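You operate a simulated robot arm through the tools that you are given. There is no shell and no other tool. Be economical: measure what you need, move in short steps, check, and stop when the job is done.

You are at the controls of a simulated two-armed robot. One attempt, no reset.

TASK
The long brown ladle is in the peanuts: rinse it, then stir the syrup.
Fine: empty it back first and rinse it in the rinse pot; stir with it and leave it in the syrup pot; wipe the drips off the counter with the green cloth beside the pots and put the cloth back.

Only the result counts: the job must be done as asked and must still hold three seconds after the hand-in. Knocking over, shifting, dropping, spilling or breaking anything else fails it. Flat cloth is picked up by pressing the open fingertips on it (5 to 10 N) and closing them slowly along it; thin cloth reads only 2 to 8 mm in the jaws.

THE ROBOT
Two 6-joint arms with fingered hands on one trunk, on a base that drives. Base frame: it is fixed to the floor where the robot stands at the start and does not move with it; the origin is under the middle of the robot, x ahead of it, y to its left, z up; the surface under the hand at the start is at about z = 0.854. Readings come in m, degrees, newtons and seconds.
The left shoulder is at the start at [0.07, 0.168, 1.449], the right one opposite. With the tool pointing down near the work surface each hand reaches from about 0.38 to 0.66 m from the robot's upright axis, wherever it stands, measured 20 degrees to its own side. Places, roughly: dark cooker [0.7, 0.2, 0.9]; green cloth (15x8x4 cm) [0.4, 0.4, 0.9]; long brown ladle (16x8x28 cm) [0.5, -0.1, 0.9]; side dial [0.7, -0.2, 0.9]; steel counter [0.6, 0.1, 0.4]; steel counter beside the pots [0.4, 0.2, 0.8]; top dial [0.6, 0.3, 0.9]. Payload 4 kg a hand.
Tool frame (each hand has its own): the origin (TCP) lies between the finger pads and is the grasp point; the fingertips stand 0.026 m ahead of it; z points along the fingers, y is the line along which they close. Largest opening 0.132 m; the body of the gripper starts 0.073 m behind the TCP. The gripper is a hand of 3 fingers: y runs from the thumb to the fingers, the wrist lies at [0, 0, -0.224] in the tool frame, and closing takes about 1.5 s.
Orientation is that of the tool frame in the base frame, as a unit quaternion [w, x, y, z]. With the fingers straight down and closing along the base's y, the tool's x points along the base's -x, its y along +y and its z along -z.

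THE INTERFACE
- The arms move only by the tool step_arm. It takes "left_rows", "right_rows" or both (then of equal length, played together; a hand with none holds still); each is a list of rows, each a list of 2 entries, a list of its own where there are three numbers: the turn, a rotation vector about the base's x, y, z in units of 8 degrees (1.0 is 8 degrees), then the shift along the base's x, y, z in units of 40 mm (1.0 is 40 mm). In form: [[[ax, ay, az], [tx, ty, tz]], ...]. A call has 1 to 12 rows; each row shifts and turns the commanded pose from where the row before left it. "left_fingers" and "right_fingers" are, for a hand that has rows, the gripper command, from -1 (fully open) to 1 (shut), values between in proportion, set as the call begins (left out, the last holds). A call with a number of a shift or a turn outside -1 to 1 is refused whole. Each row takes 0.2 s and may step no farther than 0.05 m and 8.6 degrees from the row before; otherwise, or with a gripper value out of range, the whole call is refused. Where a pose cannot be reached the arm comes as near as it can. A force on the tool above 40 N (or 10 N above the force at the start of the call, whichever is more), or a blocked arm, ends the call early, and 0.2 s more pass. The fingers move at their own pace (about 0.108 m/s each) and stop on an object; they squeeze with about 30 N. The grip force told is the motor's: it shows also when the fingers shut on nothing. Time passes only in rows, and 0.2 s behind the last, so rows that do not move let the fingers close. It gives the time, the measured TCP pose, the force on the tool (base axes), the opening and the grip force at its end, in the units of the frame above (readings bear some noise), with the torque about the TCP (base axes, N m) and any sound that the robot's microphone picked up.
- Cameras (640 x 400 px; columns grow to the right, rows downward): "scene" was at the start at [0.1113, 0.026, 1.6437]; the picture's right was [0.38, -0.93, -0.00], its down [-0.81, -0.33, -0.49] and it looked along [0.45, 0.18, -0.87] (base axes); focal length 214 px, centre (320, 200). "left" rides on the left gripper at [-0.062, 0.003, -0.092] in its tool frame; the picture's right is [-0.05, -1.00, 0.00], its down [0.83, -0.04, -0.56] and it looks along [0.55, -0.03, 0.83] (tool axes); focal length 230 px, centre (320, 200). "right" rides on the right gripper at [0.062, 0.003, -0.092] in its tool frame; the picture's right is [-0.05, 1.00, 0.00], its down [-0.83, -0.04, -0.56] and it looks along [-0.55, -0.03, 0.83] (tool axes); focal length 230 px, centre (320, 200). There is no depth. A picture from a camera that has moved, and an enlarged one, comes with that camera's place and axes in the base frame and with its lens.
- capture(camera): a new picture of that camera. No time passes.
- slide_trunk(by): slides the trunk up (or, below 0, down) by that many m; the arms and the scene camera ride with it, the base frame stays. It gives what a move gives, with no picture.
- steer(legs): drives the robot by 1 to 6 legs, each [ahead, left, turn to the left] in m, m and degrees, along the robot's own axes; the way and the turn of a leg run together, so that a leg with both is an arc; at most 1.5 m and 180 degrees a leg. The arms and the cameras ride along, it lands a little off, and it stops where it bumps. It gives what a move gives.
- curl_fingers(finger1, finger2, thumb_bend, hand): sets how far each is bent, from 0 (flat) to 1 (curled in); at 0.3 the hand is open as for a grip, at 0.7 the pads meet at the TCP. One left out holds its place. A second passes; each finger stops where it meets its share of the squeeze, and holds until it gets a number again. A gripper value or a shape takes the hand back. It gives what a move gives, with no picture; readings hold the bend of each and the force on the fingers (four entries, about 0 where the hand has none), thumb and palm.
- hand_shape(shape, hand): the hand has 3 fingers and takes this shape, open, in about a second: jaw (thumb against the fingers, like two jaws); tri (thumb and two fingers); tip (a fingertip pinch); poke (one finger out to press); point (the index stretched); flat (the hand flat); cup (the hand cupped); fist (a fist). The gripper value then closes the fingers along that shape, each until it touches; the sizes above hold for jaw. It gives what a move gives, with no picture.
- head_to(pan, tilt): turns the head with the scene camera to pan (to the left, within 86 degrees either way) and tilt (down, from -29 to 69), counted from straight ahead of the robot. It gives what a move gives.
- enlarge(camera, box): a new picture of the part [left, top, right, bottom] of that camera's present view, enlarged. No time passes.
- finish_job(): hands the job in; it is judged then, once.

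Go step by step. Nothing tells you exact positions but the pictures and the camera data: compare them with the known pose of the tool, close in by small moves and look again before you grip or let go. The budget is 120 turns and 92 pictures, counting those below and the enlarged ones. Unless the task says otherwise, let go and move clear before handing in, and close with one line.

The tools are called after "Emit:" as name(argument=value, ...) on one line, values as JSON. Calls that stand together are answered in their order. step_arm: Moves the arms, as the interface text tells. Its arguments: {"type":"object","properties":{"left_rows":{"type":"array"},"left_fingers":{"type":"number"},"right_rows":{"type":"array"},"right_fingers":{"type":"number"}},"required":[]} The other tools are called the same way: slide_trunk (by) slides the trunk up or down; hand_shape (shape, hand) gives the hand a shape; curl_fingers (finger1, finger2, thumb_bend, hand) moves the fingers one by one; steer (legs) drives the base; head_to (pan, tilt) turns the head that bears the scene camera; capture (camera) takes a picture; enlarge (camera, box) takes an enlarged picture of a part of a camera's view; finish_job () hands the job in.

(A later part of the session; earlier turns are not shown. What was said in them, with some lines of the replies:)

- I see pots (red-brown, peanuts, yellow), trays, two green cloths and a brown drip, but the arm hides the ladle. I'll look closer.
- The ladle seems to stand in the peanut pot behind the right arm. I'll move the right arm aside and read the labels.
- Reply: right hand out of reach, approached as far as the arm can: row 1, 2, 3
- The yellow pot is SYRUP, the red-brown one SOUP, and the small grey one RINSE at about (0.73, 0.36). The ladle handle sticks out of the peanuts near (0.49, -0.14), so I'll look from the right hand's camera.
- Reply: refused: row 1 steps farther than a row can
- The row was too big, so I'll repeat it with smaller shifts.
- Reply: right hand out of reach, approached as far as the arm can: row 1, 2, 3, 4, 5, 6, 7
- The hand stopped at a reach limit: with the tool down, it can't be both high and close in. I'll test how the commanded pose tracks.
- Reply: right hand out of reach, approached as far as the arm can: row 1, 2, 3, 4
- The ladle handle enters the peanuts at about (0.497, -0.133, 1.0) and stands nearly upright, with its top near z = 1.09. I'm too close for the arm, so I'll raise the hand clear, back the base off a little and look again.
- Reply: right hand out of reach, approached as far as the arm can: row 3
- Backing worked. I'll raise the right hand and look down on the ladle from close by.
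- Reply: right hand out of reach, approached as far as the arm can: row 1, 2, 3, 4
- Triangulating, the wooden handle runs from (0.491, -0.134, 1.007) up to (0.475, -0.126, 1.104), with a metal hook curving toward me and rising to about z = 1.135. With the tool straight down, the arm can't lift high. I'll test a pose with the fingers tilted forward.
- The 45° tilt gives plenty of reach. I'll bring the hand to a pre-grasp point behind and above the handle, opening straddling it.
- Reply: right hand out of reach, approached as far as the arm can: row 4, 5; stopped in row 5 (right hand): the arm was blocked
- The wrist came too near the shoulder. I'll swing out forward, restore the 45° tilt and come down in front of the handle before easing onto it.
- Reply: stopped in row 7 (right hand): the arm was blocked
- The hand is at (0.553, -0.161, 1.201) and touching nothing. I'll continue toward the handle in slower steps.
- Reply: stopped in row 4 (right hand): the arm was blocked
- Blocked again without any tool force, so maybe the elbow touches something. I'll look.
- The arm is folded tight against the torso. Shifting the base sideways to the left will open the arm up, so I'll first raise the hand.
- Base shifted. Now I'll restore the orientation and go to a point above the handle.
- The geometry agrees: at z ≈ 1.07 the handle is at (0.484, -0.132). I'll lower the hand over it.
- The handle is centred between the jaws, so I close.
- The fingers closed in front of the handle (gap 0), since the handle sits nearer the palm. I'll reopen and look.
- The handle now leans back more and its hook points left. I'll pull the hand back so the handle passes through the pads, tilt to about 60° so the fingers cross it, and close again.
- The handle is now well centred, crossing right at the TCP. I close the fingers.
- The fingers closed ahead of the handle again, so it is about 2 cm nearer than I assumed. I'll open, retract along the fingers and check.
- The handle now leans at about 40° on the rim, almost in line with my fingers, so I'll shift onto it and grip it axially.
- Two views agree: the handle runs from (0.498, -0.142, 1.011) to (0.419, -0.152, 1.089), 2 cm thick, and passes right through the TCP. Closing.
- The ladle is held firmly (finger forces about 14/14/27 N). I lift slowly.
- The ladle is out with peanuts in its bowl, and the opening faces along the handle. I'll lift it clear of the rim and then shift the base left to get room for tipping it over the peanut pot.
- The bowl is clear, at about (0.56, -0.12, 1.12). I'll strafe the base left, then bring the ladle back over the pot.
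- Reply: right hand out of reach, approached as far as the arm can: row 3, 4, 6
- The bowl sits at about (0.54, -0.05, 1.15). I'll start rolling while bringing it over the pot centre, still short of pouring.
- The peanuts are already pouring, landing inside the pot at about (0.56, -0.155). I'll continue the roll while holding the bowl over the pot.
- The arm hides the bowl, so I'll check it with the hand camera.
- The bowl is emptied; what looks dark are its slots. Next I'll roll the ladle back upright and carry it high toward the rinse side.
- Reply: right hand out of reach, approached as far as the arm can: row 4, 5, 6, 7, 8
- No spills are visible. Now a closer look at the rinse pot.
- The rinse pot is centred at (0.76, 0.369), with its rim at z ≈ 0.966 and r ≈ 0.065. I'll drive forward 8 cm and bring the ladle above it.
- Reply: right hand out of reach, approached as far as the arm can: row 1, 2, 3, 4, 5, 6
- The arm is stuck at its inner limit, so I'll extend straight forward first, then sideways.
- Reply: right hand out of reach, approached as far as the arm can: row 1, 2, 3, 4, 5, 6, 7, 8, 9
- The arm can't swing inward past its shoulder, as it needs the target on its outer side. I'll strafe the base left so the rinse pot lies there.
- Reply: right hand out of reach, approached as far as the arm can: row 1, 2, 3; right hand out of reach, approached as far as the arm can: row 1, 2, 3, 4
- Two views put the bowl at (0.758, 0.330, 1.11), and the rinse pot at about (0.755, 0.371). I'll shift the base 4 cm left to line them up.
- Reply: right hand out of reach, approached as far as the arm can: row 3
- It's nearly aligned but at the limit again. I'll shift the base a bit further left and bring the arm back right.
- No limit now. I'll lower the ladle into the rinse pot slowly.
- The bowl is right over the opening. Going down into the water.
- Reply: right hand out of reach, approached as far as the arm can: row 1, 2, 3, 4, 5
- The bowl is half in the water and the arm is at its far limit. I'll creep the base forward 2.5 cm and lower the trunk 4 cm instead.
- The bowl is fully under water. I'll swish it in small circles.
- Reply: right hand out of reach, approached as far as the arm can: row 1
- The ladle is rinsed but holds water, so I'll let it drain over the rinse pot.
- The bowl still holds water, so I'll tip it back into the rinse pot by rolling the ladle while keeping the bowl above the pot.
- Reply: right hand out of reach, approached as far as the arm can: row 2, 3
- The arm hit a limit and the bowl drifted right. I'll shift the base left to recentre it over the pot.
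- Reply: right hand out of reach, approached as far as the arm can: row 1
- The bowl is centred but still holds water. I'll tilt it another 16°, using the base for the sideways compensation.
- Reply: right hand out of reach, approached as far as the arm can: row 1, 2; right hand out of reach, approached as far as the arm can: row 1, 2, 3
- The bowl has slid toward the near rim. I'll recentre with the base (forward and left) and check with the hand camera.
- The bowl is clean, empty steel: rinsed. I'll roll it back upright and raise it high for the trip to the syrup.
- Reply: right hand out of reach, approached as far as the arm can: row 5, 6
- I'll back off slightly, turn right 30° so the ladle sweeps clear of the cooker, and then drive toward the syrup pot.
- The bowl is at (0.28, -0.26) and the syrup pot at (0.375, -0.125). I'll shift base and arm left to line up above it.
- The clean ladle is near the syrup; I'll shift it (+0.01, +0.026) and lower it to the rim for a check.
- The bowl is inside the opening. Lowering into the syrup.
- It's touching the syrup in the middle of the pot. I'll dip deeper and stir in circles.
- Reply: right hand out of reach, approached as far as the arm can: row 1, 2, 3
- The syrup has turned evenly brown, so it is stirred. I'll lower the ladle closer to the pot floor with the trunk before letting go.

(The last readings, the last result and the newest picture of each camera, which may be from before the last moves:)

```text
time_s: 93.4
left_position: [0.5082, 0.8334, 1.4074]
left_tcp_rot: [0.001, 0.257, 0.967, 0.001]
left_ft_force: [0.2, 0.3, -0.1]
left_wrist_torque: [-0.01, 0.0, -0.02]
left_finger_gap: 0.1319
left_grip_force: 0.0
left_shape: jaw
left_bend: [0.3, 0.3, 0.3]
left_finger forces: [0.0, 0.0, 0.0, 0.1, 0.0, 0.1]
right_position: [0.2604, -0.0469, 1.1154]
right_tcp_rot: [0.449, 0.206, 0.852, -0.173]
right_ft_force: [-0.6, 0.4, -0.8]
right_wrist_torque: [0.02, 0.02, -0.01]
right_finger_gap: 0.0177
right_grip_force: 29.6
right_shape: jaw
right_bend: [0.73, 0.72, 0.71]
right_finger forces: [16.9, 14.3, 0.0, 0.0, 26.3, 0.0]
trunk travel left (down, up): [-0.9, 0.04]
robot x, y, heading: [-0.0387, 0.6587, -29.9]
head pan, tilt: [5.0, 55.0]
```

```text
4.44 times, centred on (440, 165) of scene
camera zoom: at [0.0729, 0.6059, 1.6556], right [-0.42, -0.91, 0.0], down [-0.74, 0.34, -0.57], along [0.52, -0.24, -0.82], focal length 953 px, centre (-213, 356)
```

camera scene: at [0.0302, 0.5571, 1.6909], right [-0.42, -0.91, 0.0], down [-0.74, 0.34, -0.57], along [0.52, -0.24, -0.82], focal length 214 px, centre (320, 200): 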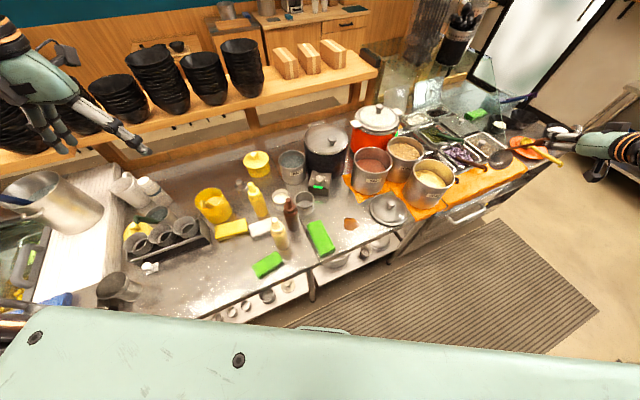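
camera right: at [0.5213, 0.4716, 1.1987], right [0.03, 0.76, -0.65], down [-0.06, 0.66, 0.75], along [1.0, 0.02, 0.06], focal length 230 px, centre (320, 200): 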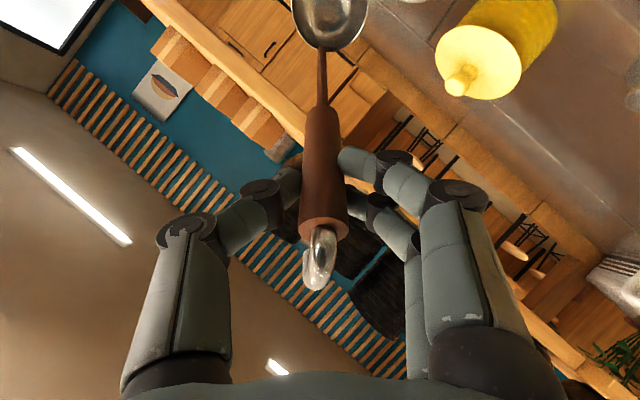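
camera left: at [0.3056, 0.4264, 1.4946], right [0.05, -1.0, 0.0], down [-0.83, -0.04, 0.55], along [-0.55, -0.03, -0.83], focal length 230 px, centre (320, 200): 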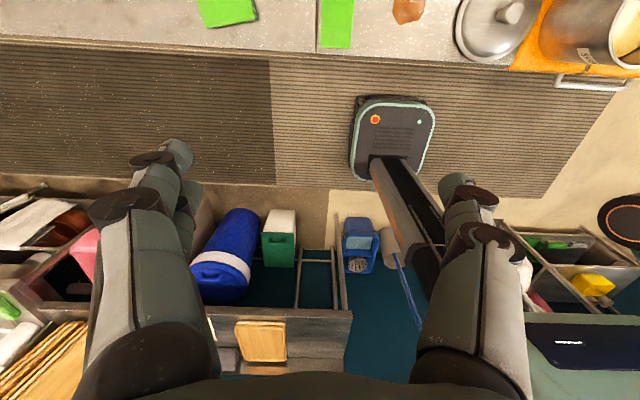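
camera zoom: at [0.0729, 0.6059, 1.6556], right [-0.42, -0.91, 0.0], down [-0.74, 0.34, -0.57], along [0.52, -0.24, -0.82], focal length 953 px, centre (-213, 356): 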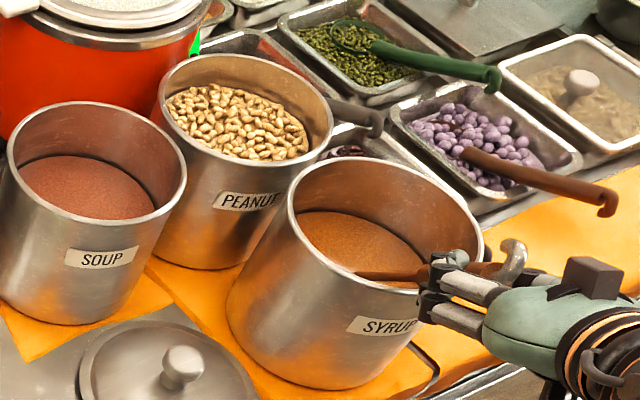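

Now I open the fingers gently.

Emit:
slide_trunk(by=-0.015)

Emit:
step_arm(right_rows=[[[0, 0, 0], [0, 0, 0]], [[0, 0, 0], [0, 0, 0]], [[0, 0, 0], [0, 0, 0]], [[0, 0, 0], [0, 0, 0]], [[0, 0, 0], [0, 0, 0]]], right_fingers=-0.2)

Emit:
enlarge(camera="scene", box=[380, 120, 500, 210])

Emit:
capture(camera="right")

```text
time_s: 94.0
left_position: [0.5082, 0.8328, 1.3936]
left_tcp_rot: [0.001, 0.257, 0.966, 0.002]
left_ft_force: [0.6, -0.2, -1.2]
left_wrist_torque: [0.03, 0.0, 0.01]
left_finger_gap: 0.1318
left_grip_force: 0.1
left_shape: jaw
left_bend: [0.3, 0.3, 0.3]
left_finger forces: [0.1, 0.1, 0.1, 0.1, 0.0, 0.1]
right_position: [0.2619, -0.0448, 1.1002]
right_tcp_rot: [0.45, 0.204, 0.852, -0.172]
right_ft_force: [0.6, -0.9, -1.2]
right_wrist_torque: [-0.03, -0.04, 0.0]
right_finger_gap: 0.0178
right_grip_force: 30.2
right_shape: jaw
right_bend: [0.73, 0.72, 0.71]
right_finger forces: [15.4, 14.3, 0.1, 0.0, 26.4, 0.1]
trunk travel left (down, up): [-0.885, 0.055]
robot x, y, heading: [-0.0385, 0.6607, -29.7]
head pan, tilt: [5.0, 55.0]
```

```text
time_s: 95.2
left_position: [0.5074, 0.8333, 1.3933]
left_tcp_rot: [0.0, 0.257, 0.966, 0.003]
left_ft_force: [-0.5, -0.1, 0.1]
left_wrist_torque: [0.02, 0.02, 0.01]
left_finger_gap: 0.132
left_grip_force: 0.0
left_shape: jaw
left_bend: [0.3, 0.3, 0.3]
left_finger forces: [0.0, 0.0, 0.0, 0.1, 0.0, 0.0]
right_position: [0.2607, -0.0461, 1.1001]
right_tcp_rot: [0.451, 0.205, 0.852, -0.172]
right_ft_force: [0.5, -0.3, 1.1]
right_wrist_torque: [0.0, 0.03, 0.0]
right_finger_gap: 0.0787
right_grip_force: 0.0
right_shape: jaw
right_bend: [0.71, 0.71, 0.71]
right_finger forces: [0.0, 0.1, 0.1, 0.0, 0.1, 0.0]
trunk travel left (down, up): [-0.885, 0.055]
robot x, y, heading: [-0.0385, 0.6604, -29.8]
head pan, tilt: [5.0, 55.0]
```

```text
4.44 times, centred on (440, 165) of scene
camera zoom: at [0.0721, 0.606, 1.6407], right [-0.42, -0.91, 0.0], down [-0.74, 0.34, -0.57], along [0.52, -0.24, -0.82], focal length 953 px, centre (-213, 356)
```

zoom: 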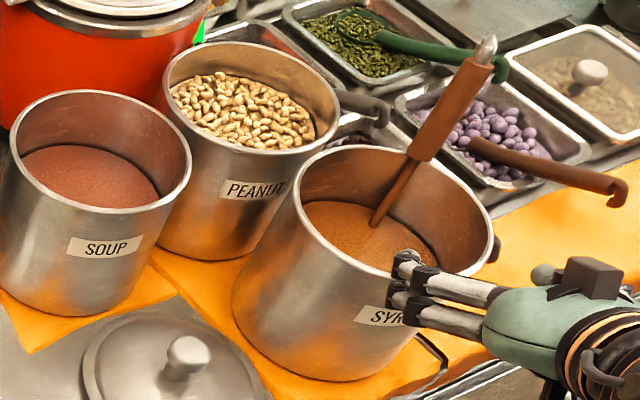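

```text
18 pictures are left
camera right: at [0.1665, 0.0128, 1.0978], right [0.53, 0.85, -0.07], down [0.02, 0.07, 1.0], along [0.85, -0.53, 0.02], focal length 230 px, centre (320, 200)
```

right: 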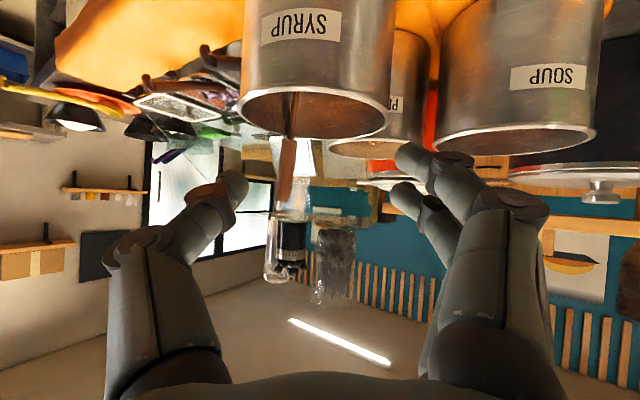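

The ladle swung upright and stands in the syrup, leaning on the far rim. I'll retreat the right hand and raise it.

Emit:
step_arm(right_rows=[[[0, 0, 0], [-0.7, 0.2, 0.2]], [[0, 0, 0], [-0.7, -0.2, 0.6]], [[0, 0, 0], [-0.4, -0.5, 0.8]], [[0, 0, 0], [-0.2, -0.3, 1]], [[0, 0, 0], [0, 0, 1]], [[0, 0, 0], [0, 0, 1]], [[0, 0, 0], [0, 0, 1]], [[0, 0, 0], [0, 0, 1]], [[0, 0, 0], [0, 0, 0]]])

Emit:
slide_trunk(by=0.01)

Emit:
capture(camera="scene")

```text
time_s: 97.2
left_position: [0.5058, 0.8333, 1.393]
left_tcp_rot: [0.001, 0.258, 0.966, 0.001]
left_ft_force: [-0.2, -0.1, 0.2]
left_wrist_torque: [0.01, -0.01, 0.03]
left_finger_gap: 0.1318
left_grip_force: 0.1
left_shape: jaw
left_bend: [0.3, 0.3, 0.3]
left_finger forces: [0.0, 0.1, 0.1, 0.0, 0.0, 0.1]
right_position: [0.209, -0.0476, 1.1828]
right_tcp_rot: [0.449, 0.205, 0.852, -0.172]
right_ft_force: [0.5, -0.7, 0.1]
right_wrist_torque: [-0.01, 0.0, -0.02]
right_finger_gap: 0.0789
right_grip_force: 0.0
right_shape: jaw
right_bend: [0.71, 0.71, 0.71]
right_finger forces: [0.0, 0.0, 0.1, 0.0, 0.1, 0.1]
right hand out of reach, approached as far as the arm can: row 3, 4, 5, 6, 7, 8
trunk travel left (down, up): [-0.885, 0.055]
robot x, y, heading: [-0.039, 0.6594, -29.9]
head pan, tilt: [5.0, 55.0]
```

```text
time_s: 97.8
left_position: [0.5079, 0.834, 1.4036]
left_tcp_rot: [0.0, 0.258, 0.966, 0.001]
left_ft_force: [-0.5, -0.9, -0.4]
left_wrist_torque: [0.0, 0.03, 0.01]
left_finger_gap: 0.1319
left_grip_force: 0.1
left_shape: jaw
left_bend: [0.3, 0.3, 0.3]
left_finger forces: [0.0, 0.1, 0.1, 0.0, 0.0, 0.0]
right_position: [0.21, -0.0466, 1.1938]
right_tcp_rot: [0.45, 0.205, 0.852, -0.172]
right_ft_force: [-0.2, 0.2, 0.7]
right_wrist_torque: [0.01, 0.02, -0.01]
right_finger_gap: 0.079
right_grip_force: 0.0
right_shape: jaw
right_bend: [0.71, 0.71, 0.71]
right_finger forces: [0.0, 0.0, 0.0, 0.0, 0.0, 0.0]
trunk travel left (down, up): [-0.895, 0.045]
robot x, y, heading: [-0.0405, 0.6624, -29.8]
head pan, tilt: [5.0, 55.0]
```

```text
17 pictures are left
camera scene: at [0.0714, 0.6063, 1.6508], right [-0.42, -0.91, 0.0], down [-0.74, 0.34, -0.57], along [0.52, -0.24, -0.82], focal length 214 px, centre (320, 200)
```

scene: 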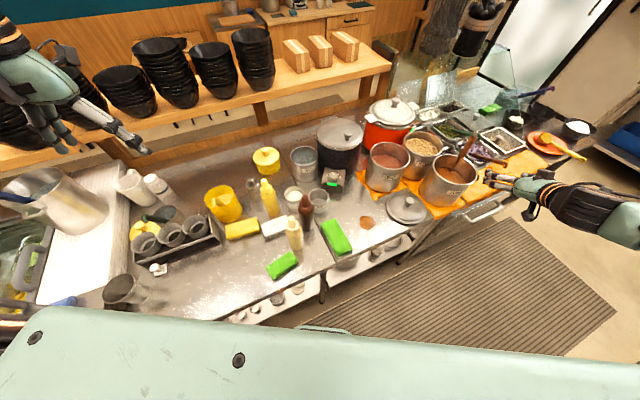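

Only the brown spot shows so far. I'll turn the base straight and stand so that the right hand can reach both cloth and spot.

Emit:
steer(legs=[[-0.05, -0.05, 0], [0, 0, 29.8], [0, -0.04, 0]])

Emit:
head_to(pan=-20, tilt=62)

Emit:
enlarge(camera="scene", box=[180, 60, 500, 260])

```text
time_s: 100.8
left_position: [0.2837, 1.0347, 1.3983]
left_tcp_rot: [0.0, 0.001, 1.0, -0.003]
left_ft_force: [-0.5, 0.5, 0.1]
left_wrist_torque: [-0.11, -0.01, -0.01]
left_finger_gap: 0.132
left_grip_force: 0.1
left_shape: jaw
left_bend: [0.3, 0.3, 0.3]
left_finger forces: [0.1, 0.0, 0.1, 0.0, 0.0, 0.0]
right_position: [0.4595, 0.1206, 1.1974]
right_tcp_rot: [0.479, -0.022, 0.876, -0.054]
right_ft_force: [0.7, 0.5, 1.1]
right_wrist_torque: [-0.01, 0.01, -0.04]
right_finger_gap: 0.0789
right_grip_force: 0.1
right_shape: jaw
right_bend: [0.71, 0.71, 0.71]
right_finger forces: [0.1, 0.1, 0.0, 0.0, 0.0, 0.1]
trunk travel left (down, up): [-0.895, 0.045]
robot x, y, heading: [-0.1072, 0.6043, -0.3]
head pan, tilt: [5.0, 55.0]
```

```text
time_s: 101.7
left_position: [0.2831, 1.0235, 1.4032]
left_tcp_rot: [0.0, 0.002, 1.0, 0.002]
left_ft_force: [-0.2, -0.1, -0.5]
left_wrist_torque: [0.03, -0.04, 0.02]
left_finger_gap: 0.1319
left_grip_force: 0.0
left_shape: jaw
left_bend: [0.3, 0.3, 0.3]
left_finger forces: [0.1, 0.1, 0.0, 0.1, 0.1, 0.0]
right_position: [0.4591, 0.1116, 1.1942]
right_tcp_rot: [0.479, -0.019, 0.876, -0.052]
right_ft_force: [-0.2, 0.9, 0.4]
right_wrist_torque: [-0.01, 0.0, 0.0]
right_finger_gap: 0.079
right_grip_force: 0.1
right_shape: jaw
right_bend: [0.71, 0.71, 0.71]
right_finger forces: [0.0, 0.0, 0.0, 0.1, 0.0, 0.1]
trunk travel left (down, up): [-0.895, 0.045]
robot x, y, heading: [-0.1074, 0.6043, 0.2]
head pan, tilt: [-20.0, 62.0]
```

```text
2.00 times, centred on (340, 160) of scene
camera zoom: at [0.0049, 0.5826, 1.6424], right [-0.34, -0.94, 0.0], down [-0.83, 0.3, -0.47], along [0.44, -0.16, -0.88], focal length 429 px, centre (280, 280)
```

zoom: 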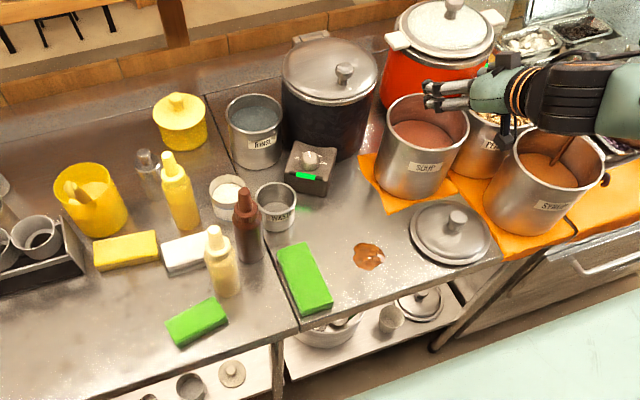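

The only drip is the brown spot at (0.389, 0.24). The green cloth beside the pots is at (0.371, 0.395), lying along x. I'll bring the right hand down-pointing over the cloth.

Emit:
step_arm(right_rows=[[[0, 0.89, 0], [-0.3, 0.85, -0.75]], [[0, 0.89, 0], [-0.3, 0.85, -0.75]], [[0, 0.89, 0], [-0.3, 0.85, -0.75]], [[0, 0.89, 0], [-0.3, 0.85, -0.75]], [[0, 0.89, 0], [-0.3, 0.85, -0.75]], [[0, 0.89, 0], [-0.3, 0.85, -0.75]], [[0, 0.89, 0], [-0.3, 0.9, -0.7]], [[0, 0.89, 0], [-0.3, 0.9, -0.6]], [[0, 0, 0], [0, 0, 0]]], right_fingers=-1)

Emit:
enlarge(camera="scene", box=[230, 120, 430, 260])

Emit:
capture(camera="right")

```text
time_s: 103.7
left_position: [0.2827, 1.0229, 1.4026]
left_tcp_rot: [0.0, 0.002, 1.0, 0.002]
left_ft_force: [-1.1, 0.3, -0.6]
left_wrist_torque: [0.02, -0.04, -0.01]
left_finger_gap: 0.1323
left_grip_force: 0.1
left_shape: jaw
left_bend: [0.3, 0.3, 0.3]
left_finger forces: [0.0, 0.0, 0.0, 0.0, 0.0, 0.0]
right_position: [0.257, 0.2337, 0.9966]
right_tcp_rot: [0.004, -0.042, 0.999, -0.033]
right_ft_force: [0.3, 0.2, -0.3]
right_wrist_torque: [0.0, 0.01, 0.0]
right_finger_gap: 0.1317
right_grip_force: 0.1
right_shape: jaw
right_bend: [0.3, 0.3, 0.3]
right_finger forces: [0.0, 0.0, 0.0, 0.0, 0.0, 0.0]
right hand out of reach, approached as far as the arm can: row 4, 5, 6, 7, 8
trunk travel left (down, up): [-0.895, 0.045]
robot x, y, heading: [-0.1073, 0.6024, -0.0]
head pan, tilt: [-20.0, 62.0]
```

```text
2.86 times, centred on (330, 190) of scene
camera zoom: at [0.0054, 0.5815, 1.6424], right [-0.35, -0.94, 0.0], down [-0.83, 0.31, -0.47], along [0.44, -0.16, -0.88], focal length 613 px, centre (291, 229)
```

zoom: 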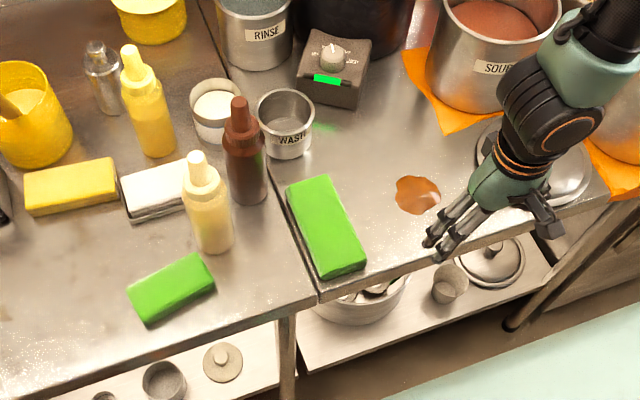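

```text
14 pictures are left
camera right: at [0.1951, 0.2376, 1.0873], right [-0.03, 1.0, -0.07], down [0.83, 0.06, 0.56], along [0.56, -0.04, -0.83], focal length 230 px, centre (320, 200)
```

right: 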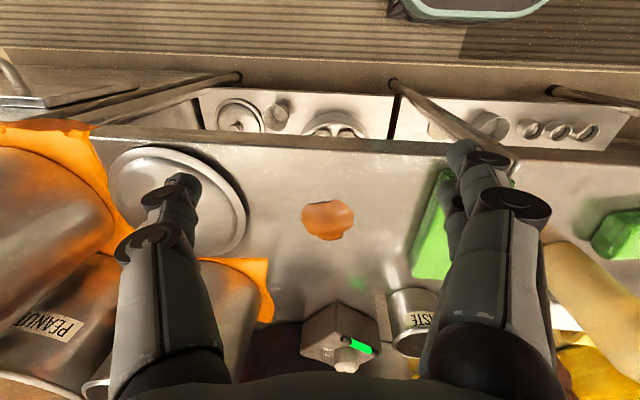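

The arm got stuck at an inner limit; from this lower height I'll extend forward, then sideways.

Emit:
step_arm(right_rows=[[[0.3, 0, 0.3], [1, 0, 0]], [[0.3, 0, 0.2], [1, 0, 0]], [[0, 0, 0], [0.7, 0.5, 0]], [[0, 0, 0], [0, 0.9, -0.2]], [[0, 0, 0], [0, 0.9, -0.2]], [[0, 0, 0], [0, 0.9, -0.1]], [[0, 0, 0], [0, 0.8, 0]], [[0, 0, 0], [0, 0, 0]]])

```text
time_s: 105.5
left_position: [0.283, 1.0242, 1.4035]
left_tcp_rot: [0.0, 0.003, 1.0, 0.002]
left_ft_force: [0.4, -0.9, 0.3]
left_wrist_torque: [0.01, 0.0, 0.0]
left_finger_gap: 0.1319
left_grip_force: 0.0
left_shape: jaw
left_bend: [0.3, 0.3, 0.3]
left_finger forces: [0.0, 0.0, 0.0, 0.0, 0.0, 0.0]
right_position: [0.2665, 0.2469, 0.995]
right_tcp_rot: [0.008, -0.076, 0.997, 0.008]
right_ft_force: [0.4, -0.2, -0.6]
right_wrist_torque: [-0.03, 0.01, -0.02]
right_finger_gap: 0.132
right_grip_force: 0.1
right_shape: jaw
right_bend: [0.3, 0.3, 0.3]
right_finger forces: [0.0, 0.0, 0.0, 0.0, 0.0, 0.0]
right hand out of reach, approached as far as the arm can: row 1, 2, 3, 4, 5, 6, 7
trunk travel left (down, up): [-0.895, 0.045]
robot x, y, heading: [-0.1103, 0.6036, -0.2]
head pan, tilt: [-20.0, 62.0]
```

The arm is stuck here, but the base and trunk can do the positioning, since the hand already points down. First I'll straighten the hand's yaw.

Emit:
step_arm(right_rows=[[[0, 0, -0.5], [0, 0, 0]], [[0, 0, -0.5], [0, 0, 0]], [[0, 0, 0], [0, 0, 0]]])

Emit:
steer(legs=[[0, 0.15, 0], [0.09, 0, 0]])

Emit:
capture(camera="right")

```text
time_s: 106.3
left_position: [0.2836, 1.0237, 1.4033]
left_tcp_rot: [0.0, 0.001, 1.0, 0.002]
left_ft_force: [0.2, 0.4, -0.5]
left_wrist_torque: [0.01, 0.06, 0.02]
left_finger_gap: 0.1321
left_grip_force: 0.1
left_shape: jaw
left_bend: [0.3, 0.3, 0.3]
left_finger forces: [0.1, 0.0, 0.0, 0.0, 0.0, 0.0]
right_position: [0.2644, 0.2472, 0.997]
right_tcp_rot: [0.007, -0.007, 1.0, 0.006]
right_ft_force: [0.1, -0.3, 0.3]
right_wrist_torque: [-0.02, -0.02, 0.03]
right_finger_gap: 0.1318
right_grip_force: 0.1
right_shape: jaw
right_bend: [0.3, 0.3, 0.3]
right_finger forces: [0.0, 0.0, 0.1, 0.1, 0.0, 0.0]
trunk travel left (down, up): [-0.895, 0.045]
robot x, y, heading: [-0.1028, 0.6064, -0.3]
head pan, tilt: [-20.0, 62.0]
```

```text
time_s: 108.3
left_position: [0.3617, 1.1722, 1.4064]
left_tcp_rot: [0.005, 0.003, 1.0, 0.002]
left_ft_force: [-0.5, -0.6, 0.3]
left_wrist_torque: [0.01, -0.05, 0.0]
left_finger_gap: 0.1319
left_grip_force: 0.1
left_shape: jaw
left_bend: [0.3, 0.3, 0.3]
left_finger forces: [0.0, 0.0, 0.1, 0.0, 0.1, 0.0]
right_position: [0.3461, 0.3974, 0.9979]
right_tcp_rot: [0.011, -0.006, 1.0, 0.006]
right_ft_force: [0.1, -0.4, 0.3]
right_wrist_torque: [0.01, -0.06, 0.02]
right_finger_gap: 0.1319
right_grip_force: 0.2
right_shape: jaw
right_bend: [0.3, 0.3, 0.3]
right_finger forces: [0.1, 0.0, 0.0, 0.0, 0.0, 0.1]
trunk travel left (down, up): [-0.895, 0.045]
robot x, y, heading: [-0.0193, 0.757, -0.3]
head pan, tilt: [-20.0, 62.0]
```

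```text
13 pictures are left
camera right: at [0.2825, 0.3974, 1.0894], right [0.04, 1.0, 0.01], down [0.82, -0.04, 0.57], along [0.57, -0.01, -0.82], focal length 230 px, centre (320, 200)
```

right: 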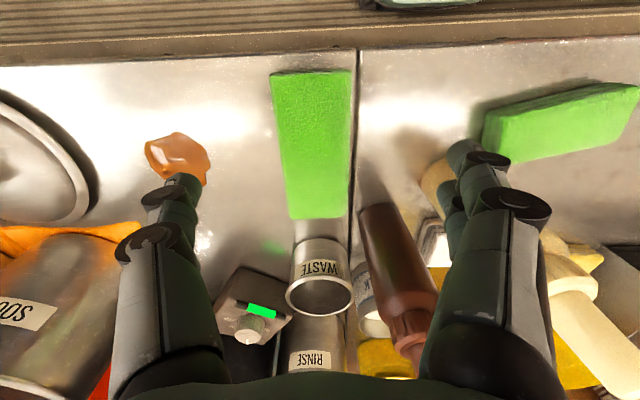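

The cloth is well centred between the jaws. I'll nudge forward 2 cm and lower with the trunk.

Emit:
steer(legs=[[0.02, 0, 0]])

Emit:
slide_trunk(by=-0.1)

Emit:
capture(camera="right")

```text
time_s: 109.1
left_position: [0.3859, 1.1742, 1.4051]
left_tcp_rot: [0.003, 0.003, 1.0, 0.002]
left_ft_force: [-0.4, -0.5, 0.3]
left_wrist_torque: [-0.02, -0.03, 0.02]
left_finger_gap: 0.132
left_grip_force: 0.0
left_shape: jaw
left_bend: [0.3, 0.3, 0.3]
left_finger forces: [0.0, 0.0, 0.0, 0.0, 0.1, 0.1]
right_position: [0.369, 0.3978, 0.9977]
right_tcp_rot: [0.009, -0.006, 1.0, 0.007]
right_ft_force: [-0.5, 0.1, 0.3]
right_wrist_torque: [0.01, -0.03, 0.01]
right_finger_gap: 0.1318
right_grip_force: 0.1
right_shape: jaw
right_bend: [0.3, 0.3, 0.3]
right_finger forces: [0.1, 0.2, 0.0, 0.1, 0.0, 0.1]
trunk travel left (down, up): [-0.895, 0.045]
robot x, y, heading: [-0.0005, 0.7545, -0.3]
head pan, tilt: [-20.0, 62.0]
```

```text
time_s: 110.5
left_position: [0.3913, 1.174, 1.3046]
left_tcp_rot: [0.001, 0.003, 1.0, 0.001]
left_ft_force: [-1.1, 0.3, 0.2]
left_wrist_torque: [0.0, 0.02, 0.01]
left_finger_gap: 0.1321
left_grip_force: 0.1
left_shape: jaw
left_bend: [0.3, 0.3, 0.3]
left_finger forces: [0.0, 0.0, 0.1, 0.1, 0.1, 0.0]
right_position: [0.3724, 0.3967, 0.8967]
right_tcp_rot: [0.006, -0.007, 1.0, 0.007]
right_ft_force: [0.6, -1.0, -0.6]
right_wrist_torque: [0.0, 0.0, 0.0]
right_finger_gap: 0.1321
right_grip_force: 0.1
right_shape: jaw
right_bend: [0.3, 0.3, 0.3]
right_finger forces: [0.0, 0.0, 0.1, 0.0, 0.1, 0.0]
trunk travel left (down, up): [-0.795, 0.145]
robot x, y, heading: [0.0019, 0.7517, -0.2]
head pan, tilt: [-20.0, 62.0]
```

```text
12 pictures are left
camera right: at [0.3094, 0.3983, 0.9876], right [0.04, 1.0, 0.01], down [0.82, -0.04, 0.57], along [0.57, -0.01, -0.82], focal length 230 px, centre (320, 200)
```

right: 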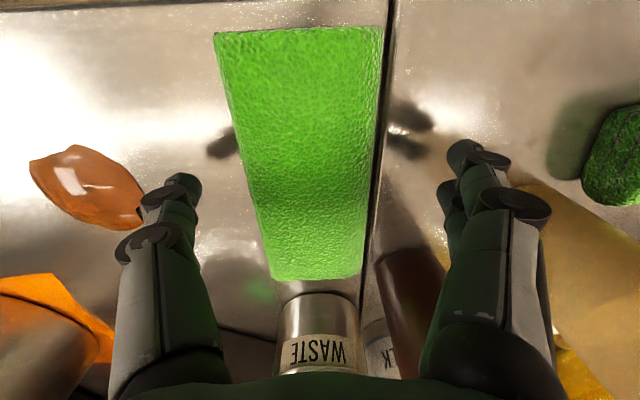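

Lower a last centimetre and close.

Emit:
slide_trunk(by=-0.01)

Emit:
step_arm(right_rows=[[[0, 0, 0], [0, 0, 0]], [[0, 0, 0], [0, 0, 0]], [[0, 0, 0], [0, 0, 0]], [[0, 0, 0], [0, 0, 0]], [[0, 0, 0], [0, 0, 0]], [[0, 0, 0], [0, 0, 0]], [[0, 0, 0], [0, 0, 0]], [[0, 0, 0], [0, 0, 0]]], right_fingers=1)

Emit:
capture(camera="right")

```text
time_s: 111.0
left_position: [0.3921, 1.1725, 1.2928]
left_tcp_rot: [0.0, 0.002, 1.0, 0.002]
left_ft_force: [-0.1, 0.3, 0.3]
left_wrist_torque: [0.01, 0.04, 0.03]
left_finger_gap: 0.1323
left_grip_force: 0.1
left_shape: jaw
left_bend: [0.3, 0.3, 0.3]
left_finger forces: [0.1, 0.0, 0.1, 0.0, 0.0, 0.0]
right_position: [0.3727, 0.3972, 0.8862]
right_tcp_rot: [0.007, -0.006, 1.0, 0.007]
right_ft_force: [-0.1, 0.0, 0.0]
right_wrist_torque: [-0.04, 0.01, 0.01]
right_finger_gap: 0.132
right_grip_force: 0.1
right_shape: jaw
right_bend: [0.3, 0.3, 0.3]
right_finger forces: [0.0, 0.0, 0.1, 0.0, 0.1, 0.1]
trunk travel left (down, up): [-0.785, 0.155]
robot x, y, heading: [0.001, 0.752, -0.5]
head pan, tilt: [-20.0, 62.0]
```

```text
time_s: 112.8
left_position: [0.3914, 1.174, 1.293]
left_tcp_rot: [0.0, 0.003, 1.0, 0.002]
left_ft_force: [-0.3, -0.6, -0.6]
left_wrist_torque: [-0.01, -0.01, -0.03]
left_finger_gap: 0.1322
left_grip_force: 0.1
left_shape: jaw
left_bend: [0.3, 0.3, 0.3]
left_finger forces: [0.0, 0.1, 0.0, 0.0, 0.1, 0.0]
right_position: [0.3732, 0.3972, 0.8858]
right_tcp_rot: [0.007, -0.005, 1.0, 0.006]
right_ft_force: [0.2, -0.6, -0.2]
right_wrist_torque: [-0.02, -0.01, -0.01]
right_finger_gap: 0.0632
right_grip_force: 30.6
right_shape: jaw
right_bend: [0.73, 0.73, 0.7]
right_finger forces: [13.6, 13.7, 0.0, 0.0, 27.2, 0.0]
trunk travel left (down, up): [-0.785, 0.155]
robot x, y, heading: [-0.0003, 0.7538, -0.4]
head pan, tilt: [-20.0, 62.0]
```

```text
11 pictures are left
camera right: at [0.3099, 0.3982, 0.9773], right [0.04, 1.0, 0.01], down [0.82, -0.04, 0.57], along [0.57, -0.01, -0.82], focal length 230 px, centre (320, 200)
```

right: 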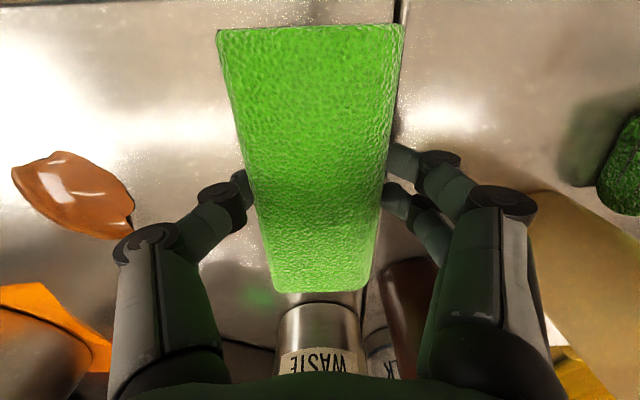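

The cloth is held, with gap 63 mm. I'll drag it along the counter onto the spot.

Emit:
step_arm(right_rows=[[[0, 0, 0], [0, -0.4, 0]], [[0, 0, 0], [0, -0.5, 0]], [[0, 0, 0], [0, -0.5, 0]], [[0, 0, 0], [0.1, -0.5, 0]], [[0, 0, 0], [0.1, -0.5, 0]], [[0, 0, 0], [0.1, -0.5, 0]], [[0, 0, 0], [0.1, -0.5, 0]], [[0, 0, 0], [0, -0.5, 0]], [[0, 0, 0], [0, 0, 0]]])

Emit:
enlarge(camera="scene", box=[280, 120, 480, 260])

```text
time_s: 114.8
left_position: [0.3913, 1.1736, 1.2931]
left_tcp_rot: [0.001, 0.003, 1.0, 0.002]
left_ft_force: [-0.2, -0.9, -0.2]
left_wrist_torque: [-0.01, -0.02, 0.02]
left_finger_gap: 0.132
left_grip_force: 0.1
left_shape: jaw
left_bend: [0.3, 0.3, 0.3]
left_finger forces: [0.1, 0.0, 0.0, 0.0, 0.1, 0.0]
right_position: [0.3867, 0.2375, 0.8864]
right_tcp_rot: [0.007, -0.006, 1.0, 0.006]
right_ft_force: [-0.7, 0.2, 0.4]
right_wrist_torque: [-0.03, 0.02, 0.03]
right_finger_gap: 0.0636
right_grip_force: 30.0
right_shape: jaw
right_bend: [0.73, 0.73, 0.7]
right_finger forces: [13.8, 13.8, 0.0, 0.0, 27.8, 0.0]
trunk travel left (down, up): [-0.785, 0.155]
robot x, y, heading: [0.0029, 0.7539, -0.2]
head pan, tilt: [-20.0, 62.0]
```

```text
2.86 times, centred on (380, 190) of scene
camera zoom: at [0.1123, 0.7327, 1.5324], right [-0.35, -0.94, 0.0], down [-0.83, 0.31, -0.47], along [0.44, -0.16, -0.88], focal length 613 px, centre (149, 229)
```

zoom: 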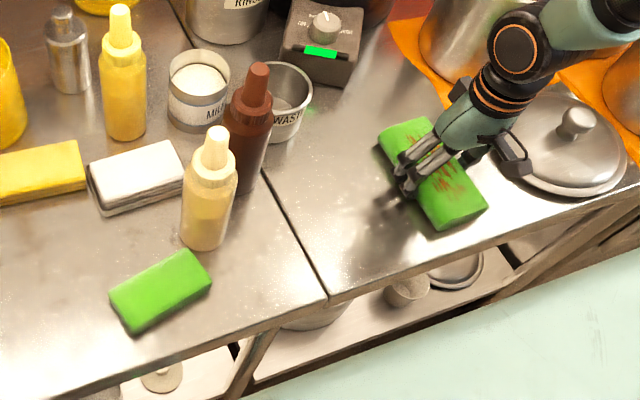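

The cloth is picking up the spill. I'll scrub back and forth across the spot.

Emit:
step_arm(right_rows=[[[0, 0, 0], [0.4, 0, -0.07]], [[0, 0, 0], [0, 0.6, 0]], [[0, 0, 0], [-0.4, 0.6, 0]], [[0, 0, 0], [-0.4, -0.6, 0]], [[0, 0, 0], [0, -0.6, 0]], [[0, 0, 0], [0, -0.5, 0]], [[0, 0, 0], [0.4, 0, 0]], [[0, 0, 0], [0, 0.6, 0]], [[0, 0, 0], [0, 0.6, 0]], [[0, 0, 0], [0, -0.6, 0]], [[0, 0, 0], [0, -0.6, 0]], [[0, 0, 0], [0, 0.5, 0]]])

Emit:
step_arm(right_rows=[[[0, 0, 0], [0, 0.6, 0]], [[0, 0, 0], [0, 0.6, 0]], [[0, 0, 0], [0, 0.6, 0]], [[0, 0, 0], [0, 0.6, 0]], [[0, 0, 0], [0, 0, 0]]])

Emit:
enlarge(camera="scene", box=[280, 120, 480, 260])

```text
time_s: 117.4
left_position: [0.3908, 1.174, 1.293]
left_tcp_rot: [0.001, 0.003, 1.0, 0.001]
left_ft_force: [0.1, 0.6, -0.6]
left_wrist_torque: [-0.01, 0.01, 0.0]
left_finger_gap: 0.1321
left_grip_force: 0.0
left_shape: jaw
left_bend: [0.3, 0.3, 0.3]
left_finger forces: [0.1, 0.0, 0.0, 0.0, 0.0, 0.0]
right_position: [0.387, 0.2401, 0.8839]
right_tcp_rot: [0.008, -0.005, 1.0, 0.005]
right_ft_force: [-0.3, -5.8, 15.7]
right_wrist_torque: [-0.21, 0.1, 0.01]
right_finger_gap: 0.0633
right_grip_force: 29.9
right_shape: jaw
right_bend: [0.74, 0.74, 0.7]
right_finger forces: [13.7, 13.9, 0.0, 0.0, 34.3, 0.1]
trunk travel left (down, up): [-0.785, 0.155]
robot x, y, heading: [0.0015, 0.7556, -0.3]
head pan, tilt: [-20.0, 62.0]
```

```text
time_s: 118.6
left_position: [0.3906, 1.1732, 1.2933]
left_tcp_rot: [0.0, 0.003, 1.0, 0.002]
left_ft_force: [-0.2, -0.2, 0.5]
left_wrist_torque: [-0.01, -0.01, -0.01]
left_finger_gap: 0.1317
left_grip_force: 0.1
left_shape: jaw
left_bend: [0.3, 0.3, 0.3]
left_finger forces: [0.0, 0.0, 0.0, 0.0, 0.0, 0.0]
right_position: [0.3856, 0.3381, 0.8846]
right_tcp_rot: [0.006, -0.005, 1.0, 0.006]
right_ft_force: [-1.4, -0.9, -0.5]
right_wrist_torque: [-0.02, 0.02, 0.02]
right_finger_gap: 0.063
right_grip_force: 30.0
right_shape: jaw
right_bend: [0.73, 0.73, 0.7]
right_finger forces: [14.5, 14.8, 0.1, 0.0, 29.4, 0.0]
trunk travel left (down, up): [-0.785, 0.155]
robot x, y, heading: [0.0052, 0.7546, -0.4]
head pan, tilt: [-20.0, 62.0]
```

```text
2.86 times, centred on (380, 190) of scene
camera zoom: at [0.1121, 0.7323, 1.5324], right [-0.35, -0.94, 0.0], down [-0.83, 0.31, -0.47], along [0.44, -0.16, -0.88], focal length 613 px, centre (149, 229)
```

zoom: 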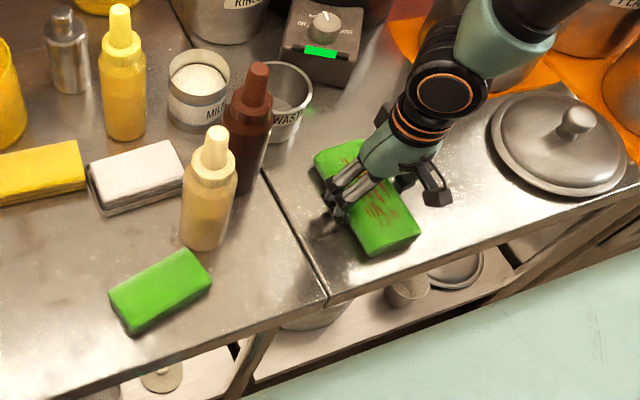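

The spot is gone. I'll slide the cloth back to its place at (0.373, 0.397).

Emit:
step_arm(right_rows=[[[0, 0, 0], [-0.1, 0.5, 0]], [[0, 0, 0], [-0.1, 0.5, 0]], [[0, 0, 0], [-0.1, 0.48, 0.04]], [[0, 0, 0], [0, 0, 0]]])

Emit:
step_arm(right_rows=[[[0, 0, 0], [0, 0, 0]], [[0, 0, 0], [0, 0, 0]], [[0, 0, 0], [0, 0, 0]], [[0, 0, 0], [0, 0, 0]], [[0, 0, 0], [0, 0, 0]], [[0, 0, 0], [0, 0, 0]]], right_fingers=-1)

Emit:
slide_trunk(by=0.15)

Emit:
enlarge(camera="scene", box=[230, 90, 470, 260])

```text
time_s: 119.6
left_position: [0.3905, 1.1731, 1.2929]
left_tcp_rot: [0.0, 0.003, 1.0, 0.002]
left_ft_force: [-1.0, -0.5, 0.3]
left_wrist_torque: [-0.01, 0.0, 0.0]
left_finger_gap: 0.1318
left_grip_force: 0.0
left_shape: jaw
left_bend: [0.3, 0.3, 0.3]
left_finger forces: [0.0, 0.0, 0.0, 0.0, 0.0, 0.1]
right_position: [0.3761, 0.3948, 0.8866]
right_tcp_rot: [0.006, -0.006, 1.0, 0.007]
right_ft_force: [-0.7, 0.1, 0.3]
right_wrist_torque: [-0.01, 0.03, 0.0]
right_finger_gap: 0.0633
right_grip_force: 29.9
right_shape: jaw
right_bend: [0.73, 0.73, 0.7]
right_finger forces: [14.6, 14.6, 0.0, 0.0, 29.3, 0.0]
trunk travel left (down, up): [-0.785, 0.155]
robot x, y, heading: [0.0012, 0.7522, -0.6]
head pan, tilt: [-20.0, 62.0]
```

```text
time_s: 121.0
left_position: [0.3901, 1.1723, 1.2942]
left_tcp_rot: [0.001, 0.002, 1.0, 0.002]
left_ft_force: [-0.5, 0.2, 0.2]
left_wrist_torque: [-0.03, -0.01, -0.01]
left_finger_gap: 0.1319
left_grip_force: 0.0
left_shape: jaw
left_bend: [0.3, 0.3, 0.3]
left_finger forces: [0.1, 0.0, 0.1, 0.0, 0.0, 0.0]
right_position: [0.3765, 0.3945, 0.8868]
right_tcp_rot: [0.007, -0.006, 1.0, 0.006]
right_ft_force: [-0.2, 0.4, -0.7]
right_wrist_torque: [0.04, -0.02, -0.01]
right_finger_gap: 0.1318
right_grip_force: 0.0
right_shape: jaw
right_bend: [0.3, 0.3, 0.3]
right_finger forces: [0.1, 0.0, 0.0, 0.1, 0.0, 0.0]
trunk travel left (down, up): [-0.785, 0.155]
robot x, y, heading: [0.0017, 0.7502, -0.2]
head pan, tilt: [-20.0, 62.0]
```

```text
time_s: 122.8
left_position: [0.3916, 1.1737, 1.4431]
left_tcp_rot: [0.0, 0.002, 1.0, 0.003]
left_ft_force: [-0.3, 0.2, 0.5]
left_wrist_torque: [0.01, 0.0, -0.02]
left_finger_gap: 0.1317
left_grip_force: 0.1
left_shape: jaw
left_bend: [0.3, 0.3, 0.3]
left_finger forces: [0.0, 0.0, 0.1, 0.0, 0.0, 0.0]
right_position: [0.3762, 0.3942, 1.0372]
right_tcp_rot: [0.007, -0.006, 1.0, 0.006]
right_ft_force: [-0.1, -0.7, -0.2]
right_wrist_torque: [-0.05, -0.01, 0.02]
right_finger_gap: 0.1318
right_grip_force: 0.1
right_shape: jaw
right_bend: [0.3, 0.3, 0.3]
right_finger forces: [0.0, 0.1, 0.0, 0.0, 0.1, 0.0]
trunk travel left (down, up): [-0.935, 0.005]
robot x, y, heading: [0.0029, 0.7531, -0.2]
head pan, tilt: [-20.0, 62.0]
```

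```text
2.35 times, centred on (350, 175) of scene
camera zoom: at [0.1125, 0.7326, 1.6824], right [-0.35, -0.94, 0.0], down [-0.83, 0.31, -0.47], along [0.44, -0.16, -0.88], focal length 505 px, centre (249, 259)
```

zoom: 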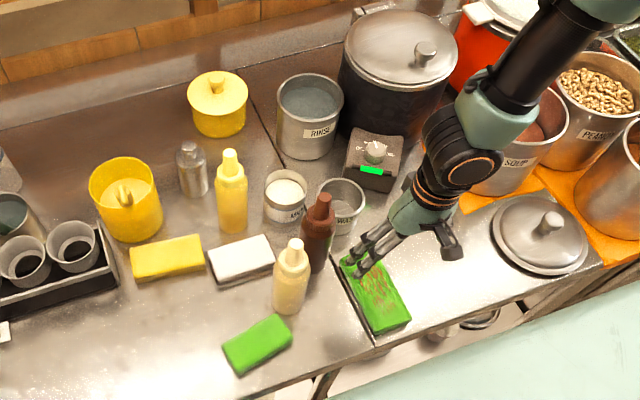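

The cloth is back in place. I'll back away and make a final check of the ladle and counter.

Emit:
steer(legs=[[-0.12, 0, 0]])

Emit:
enlarge(camera="scene", box=[320, 60, 560, 230])

Emit:
enlarge(camera="scene", box=[240, 80, 440, 220])

```text
time_s: 124.0
left_position: [0.2785, 1.1739, 1.441]
left_tcp_rot: [-0.002, 0.001, 1.0, 0.001]
left_ft_force: [1.1, 0.0, -0.2]
left_wrist_torque: [-0.02, 0.06, 0.0]
left_finger_gap: 0.1319
left_grip_force: 0.1
left_shape: jaw
left_bend: [0.3, 0.3, 0.3]
left_finger forces: [0.0, 0.0, 0.0, 0.0, 0.0, 0.0]
right_position: [0.264, 0.3947, 1.034]
right_tcp_rot: [0.004, -0.006, 1.0, 0.006]
right_ft_force: [0.6, -0.4, -0.1]
right_wrist_torque: [-0.01, 0.05, 0.03]
right_finger_gap: 0.1319
right_grip_force: 0.2
right_shape: jaw
right_bend: [0.3, 0.3, 0.3]
right_finger forces: [0.0, 0.0, 0.0, 0.1, 0.1, 0.0]
trunk travel left (down, up): [-0.935, 0.005]
robot x, y, heading: [-0.1183, 0.7522, -0.4]
head pan, tilt: [-20.0, 62.0]
```

```text
2.35 times, centred on (440, 145) of scene
camera zoom: at [0.0014, 0.7331, 1.6818], right [-0.34, -0.94, 0.0], down [-0.83, 0.3, -0.47], along [0.44, -0.16, -0.89], focal length 505 px, centre (38, 329)
```

zoom: 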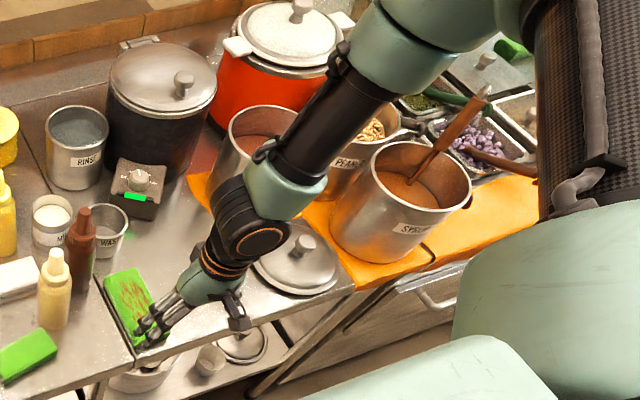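

```text
2.86 times, centred on (340, 150) of scene
camera zoom: at [0.0014, 0.7331, 1.6818], right [-0.34, -0.94, 0.0], down [-0.83, 0.3, -0.47], along [0.44, -0.16, -0.89], focal length 613 px, centre (263, 343)
```

zoom: 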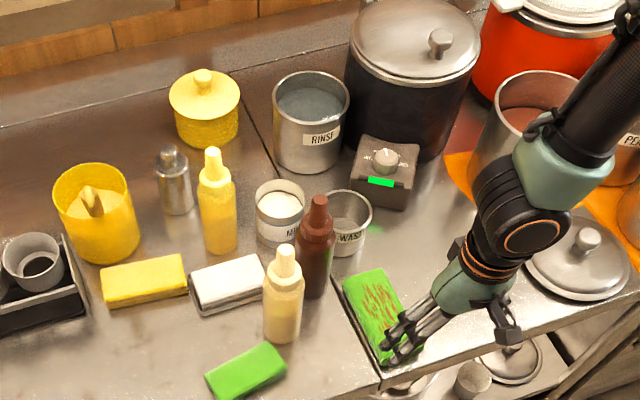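

The ladle stands in the syrup, the counter is clean, and the cloth is back and released, so I'm handing in.

Emit:
finish_job()

```text
The job is handed in.
```

I emptied the ladle back into the peanuts, rinsed it in the rinse pot, stirred the syrup with it and left it standing there. The one drip I could see on the counter is wiped up, and the now-stained green cloth is back in its place.
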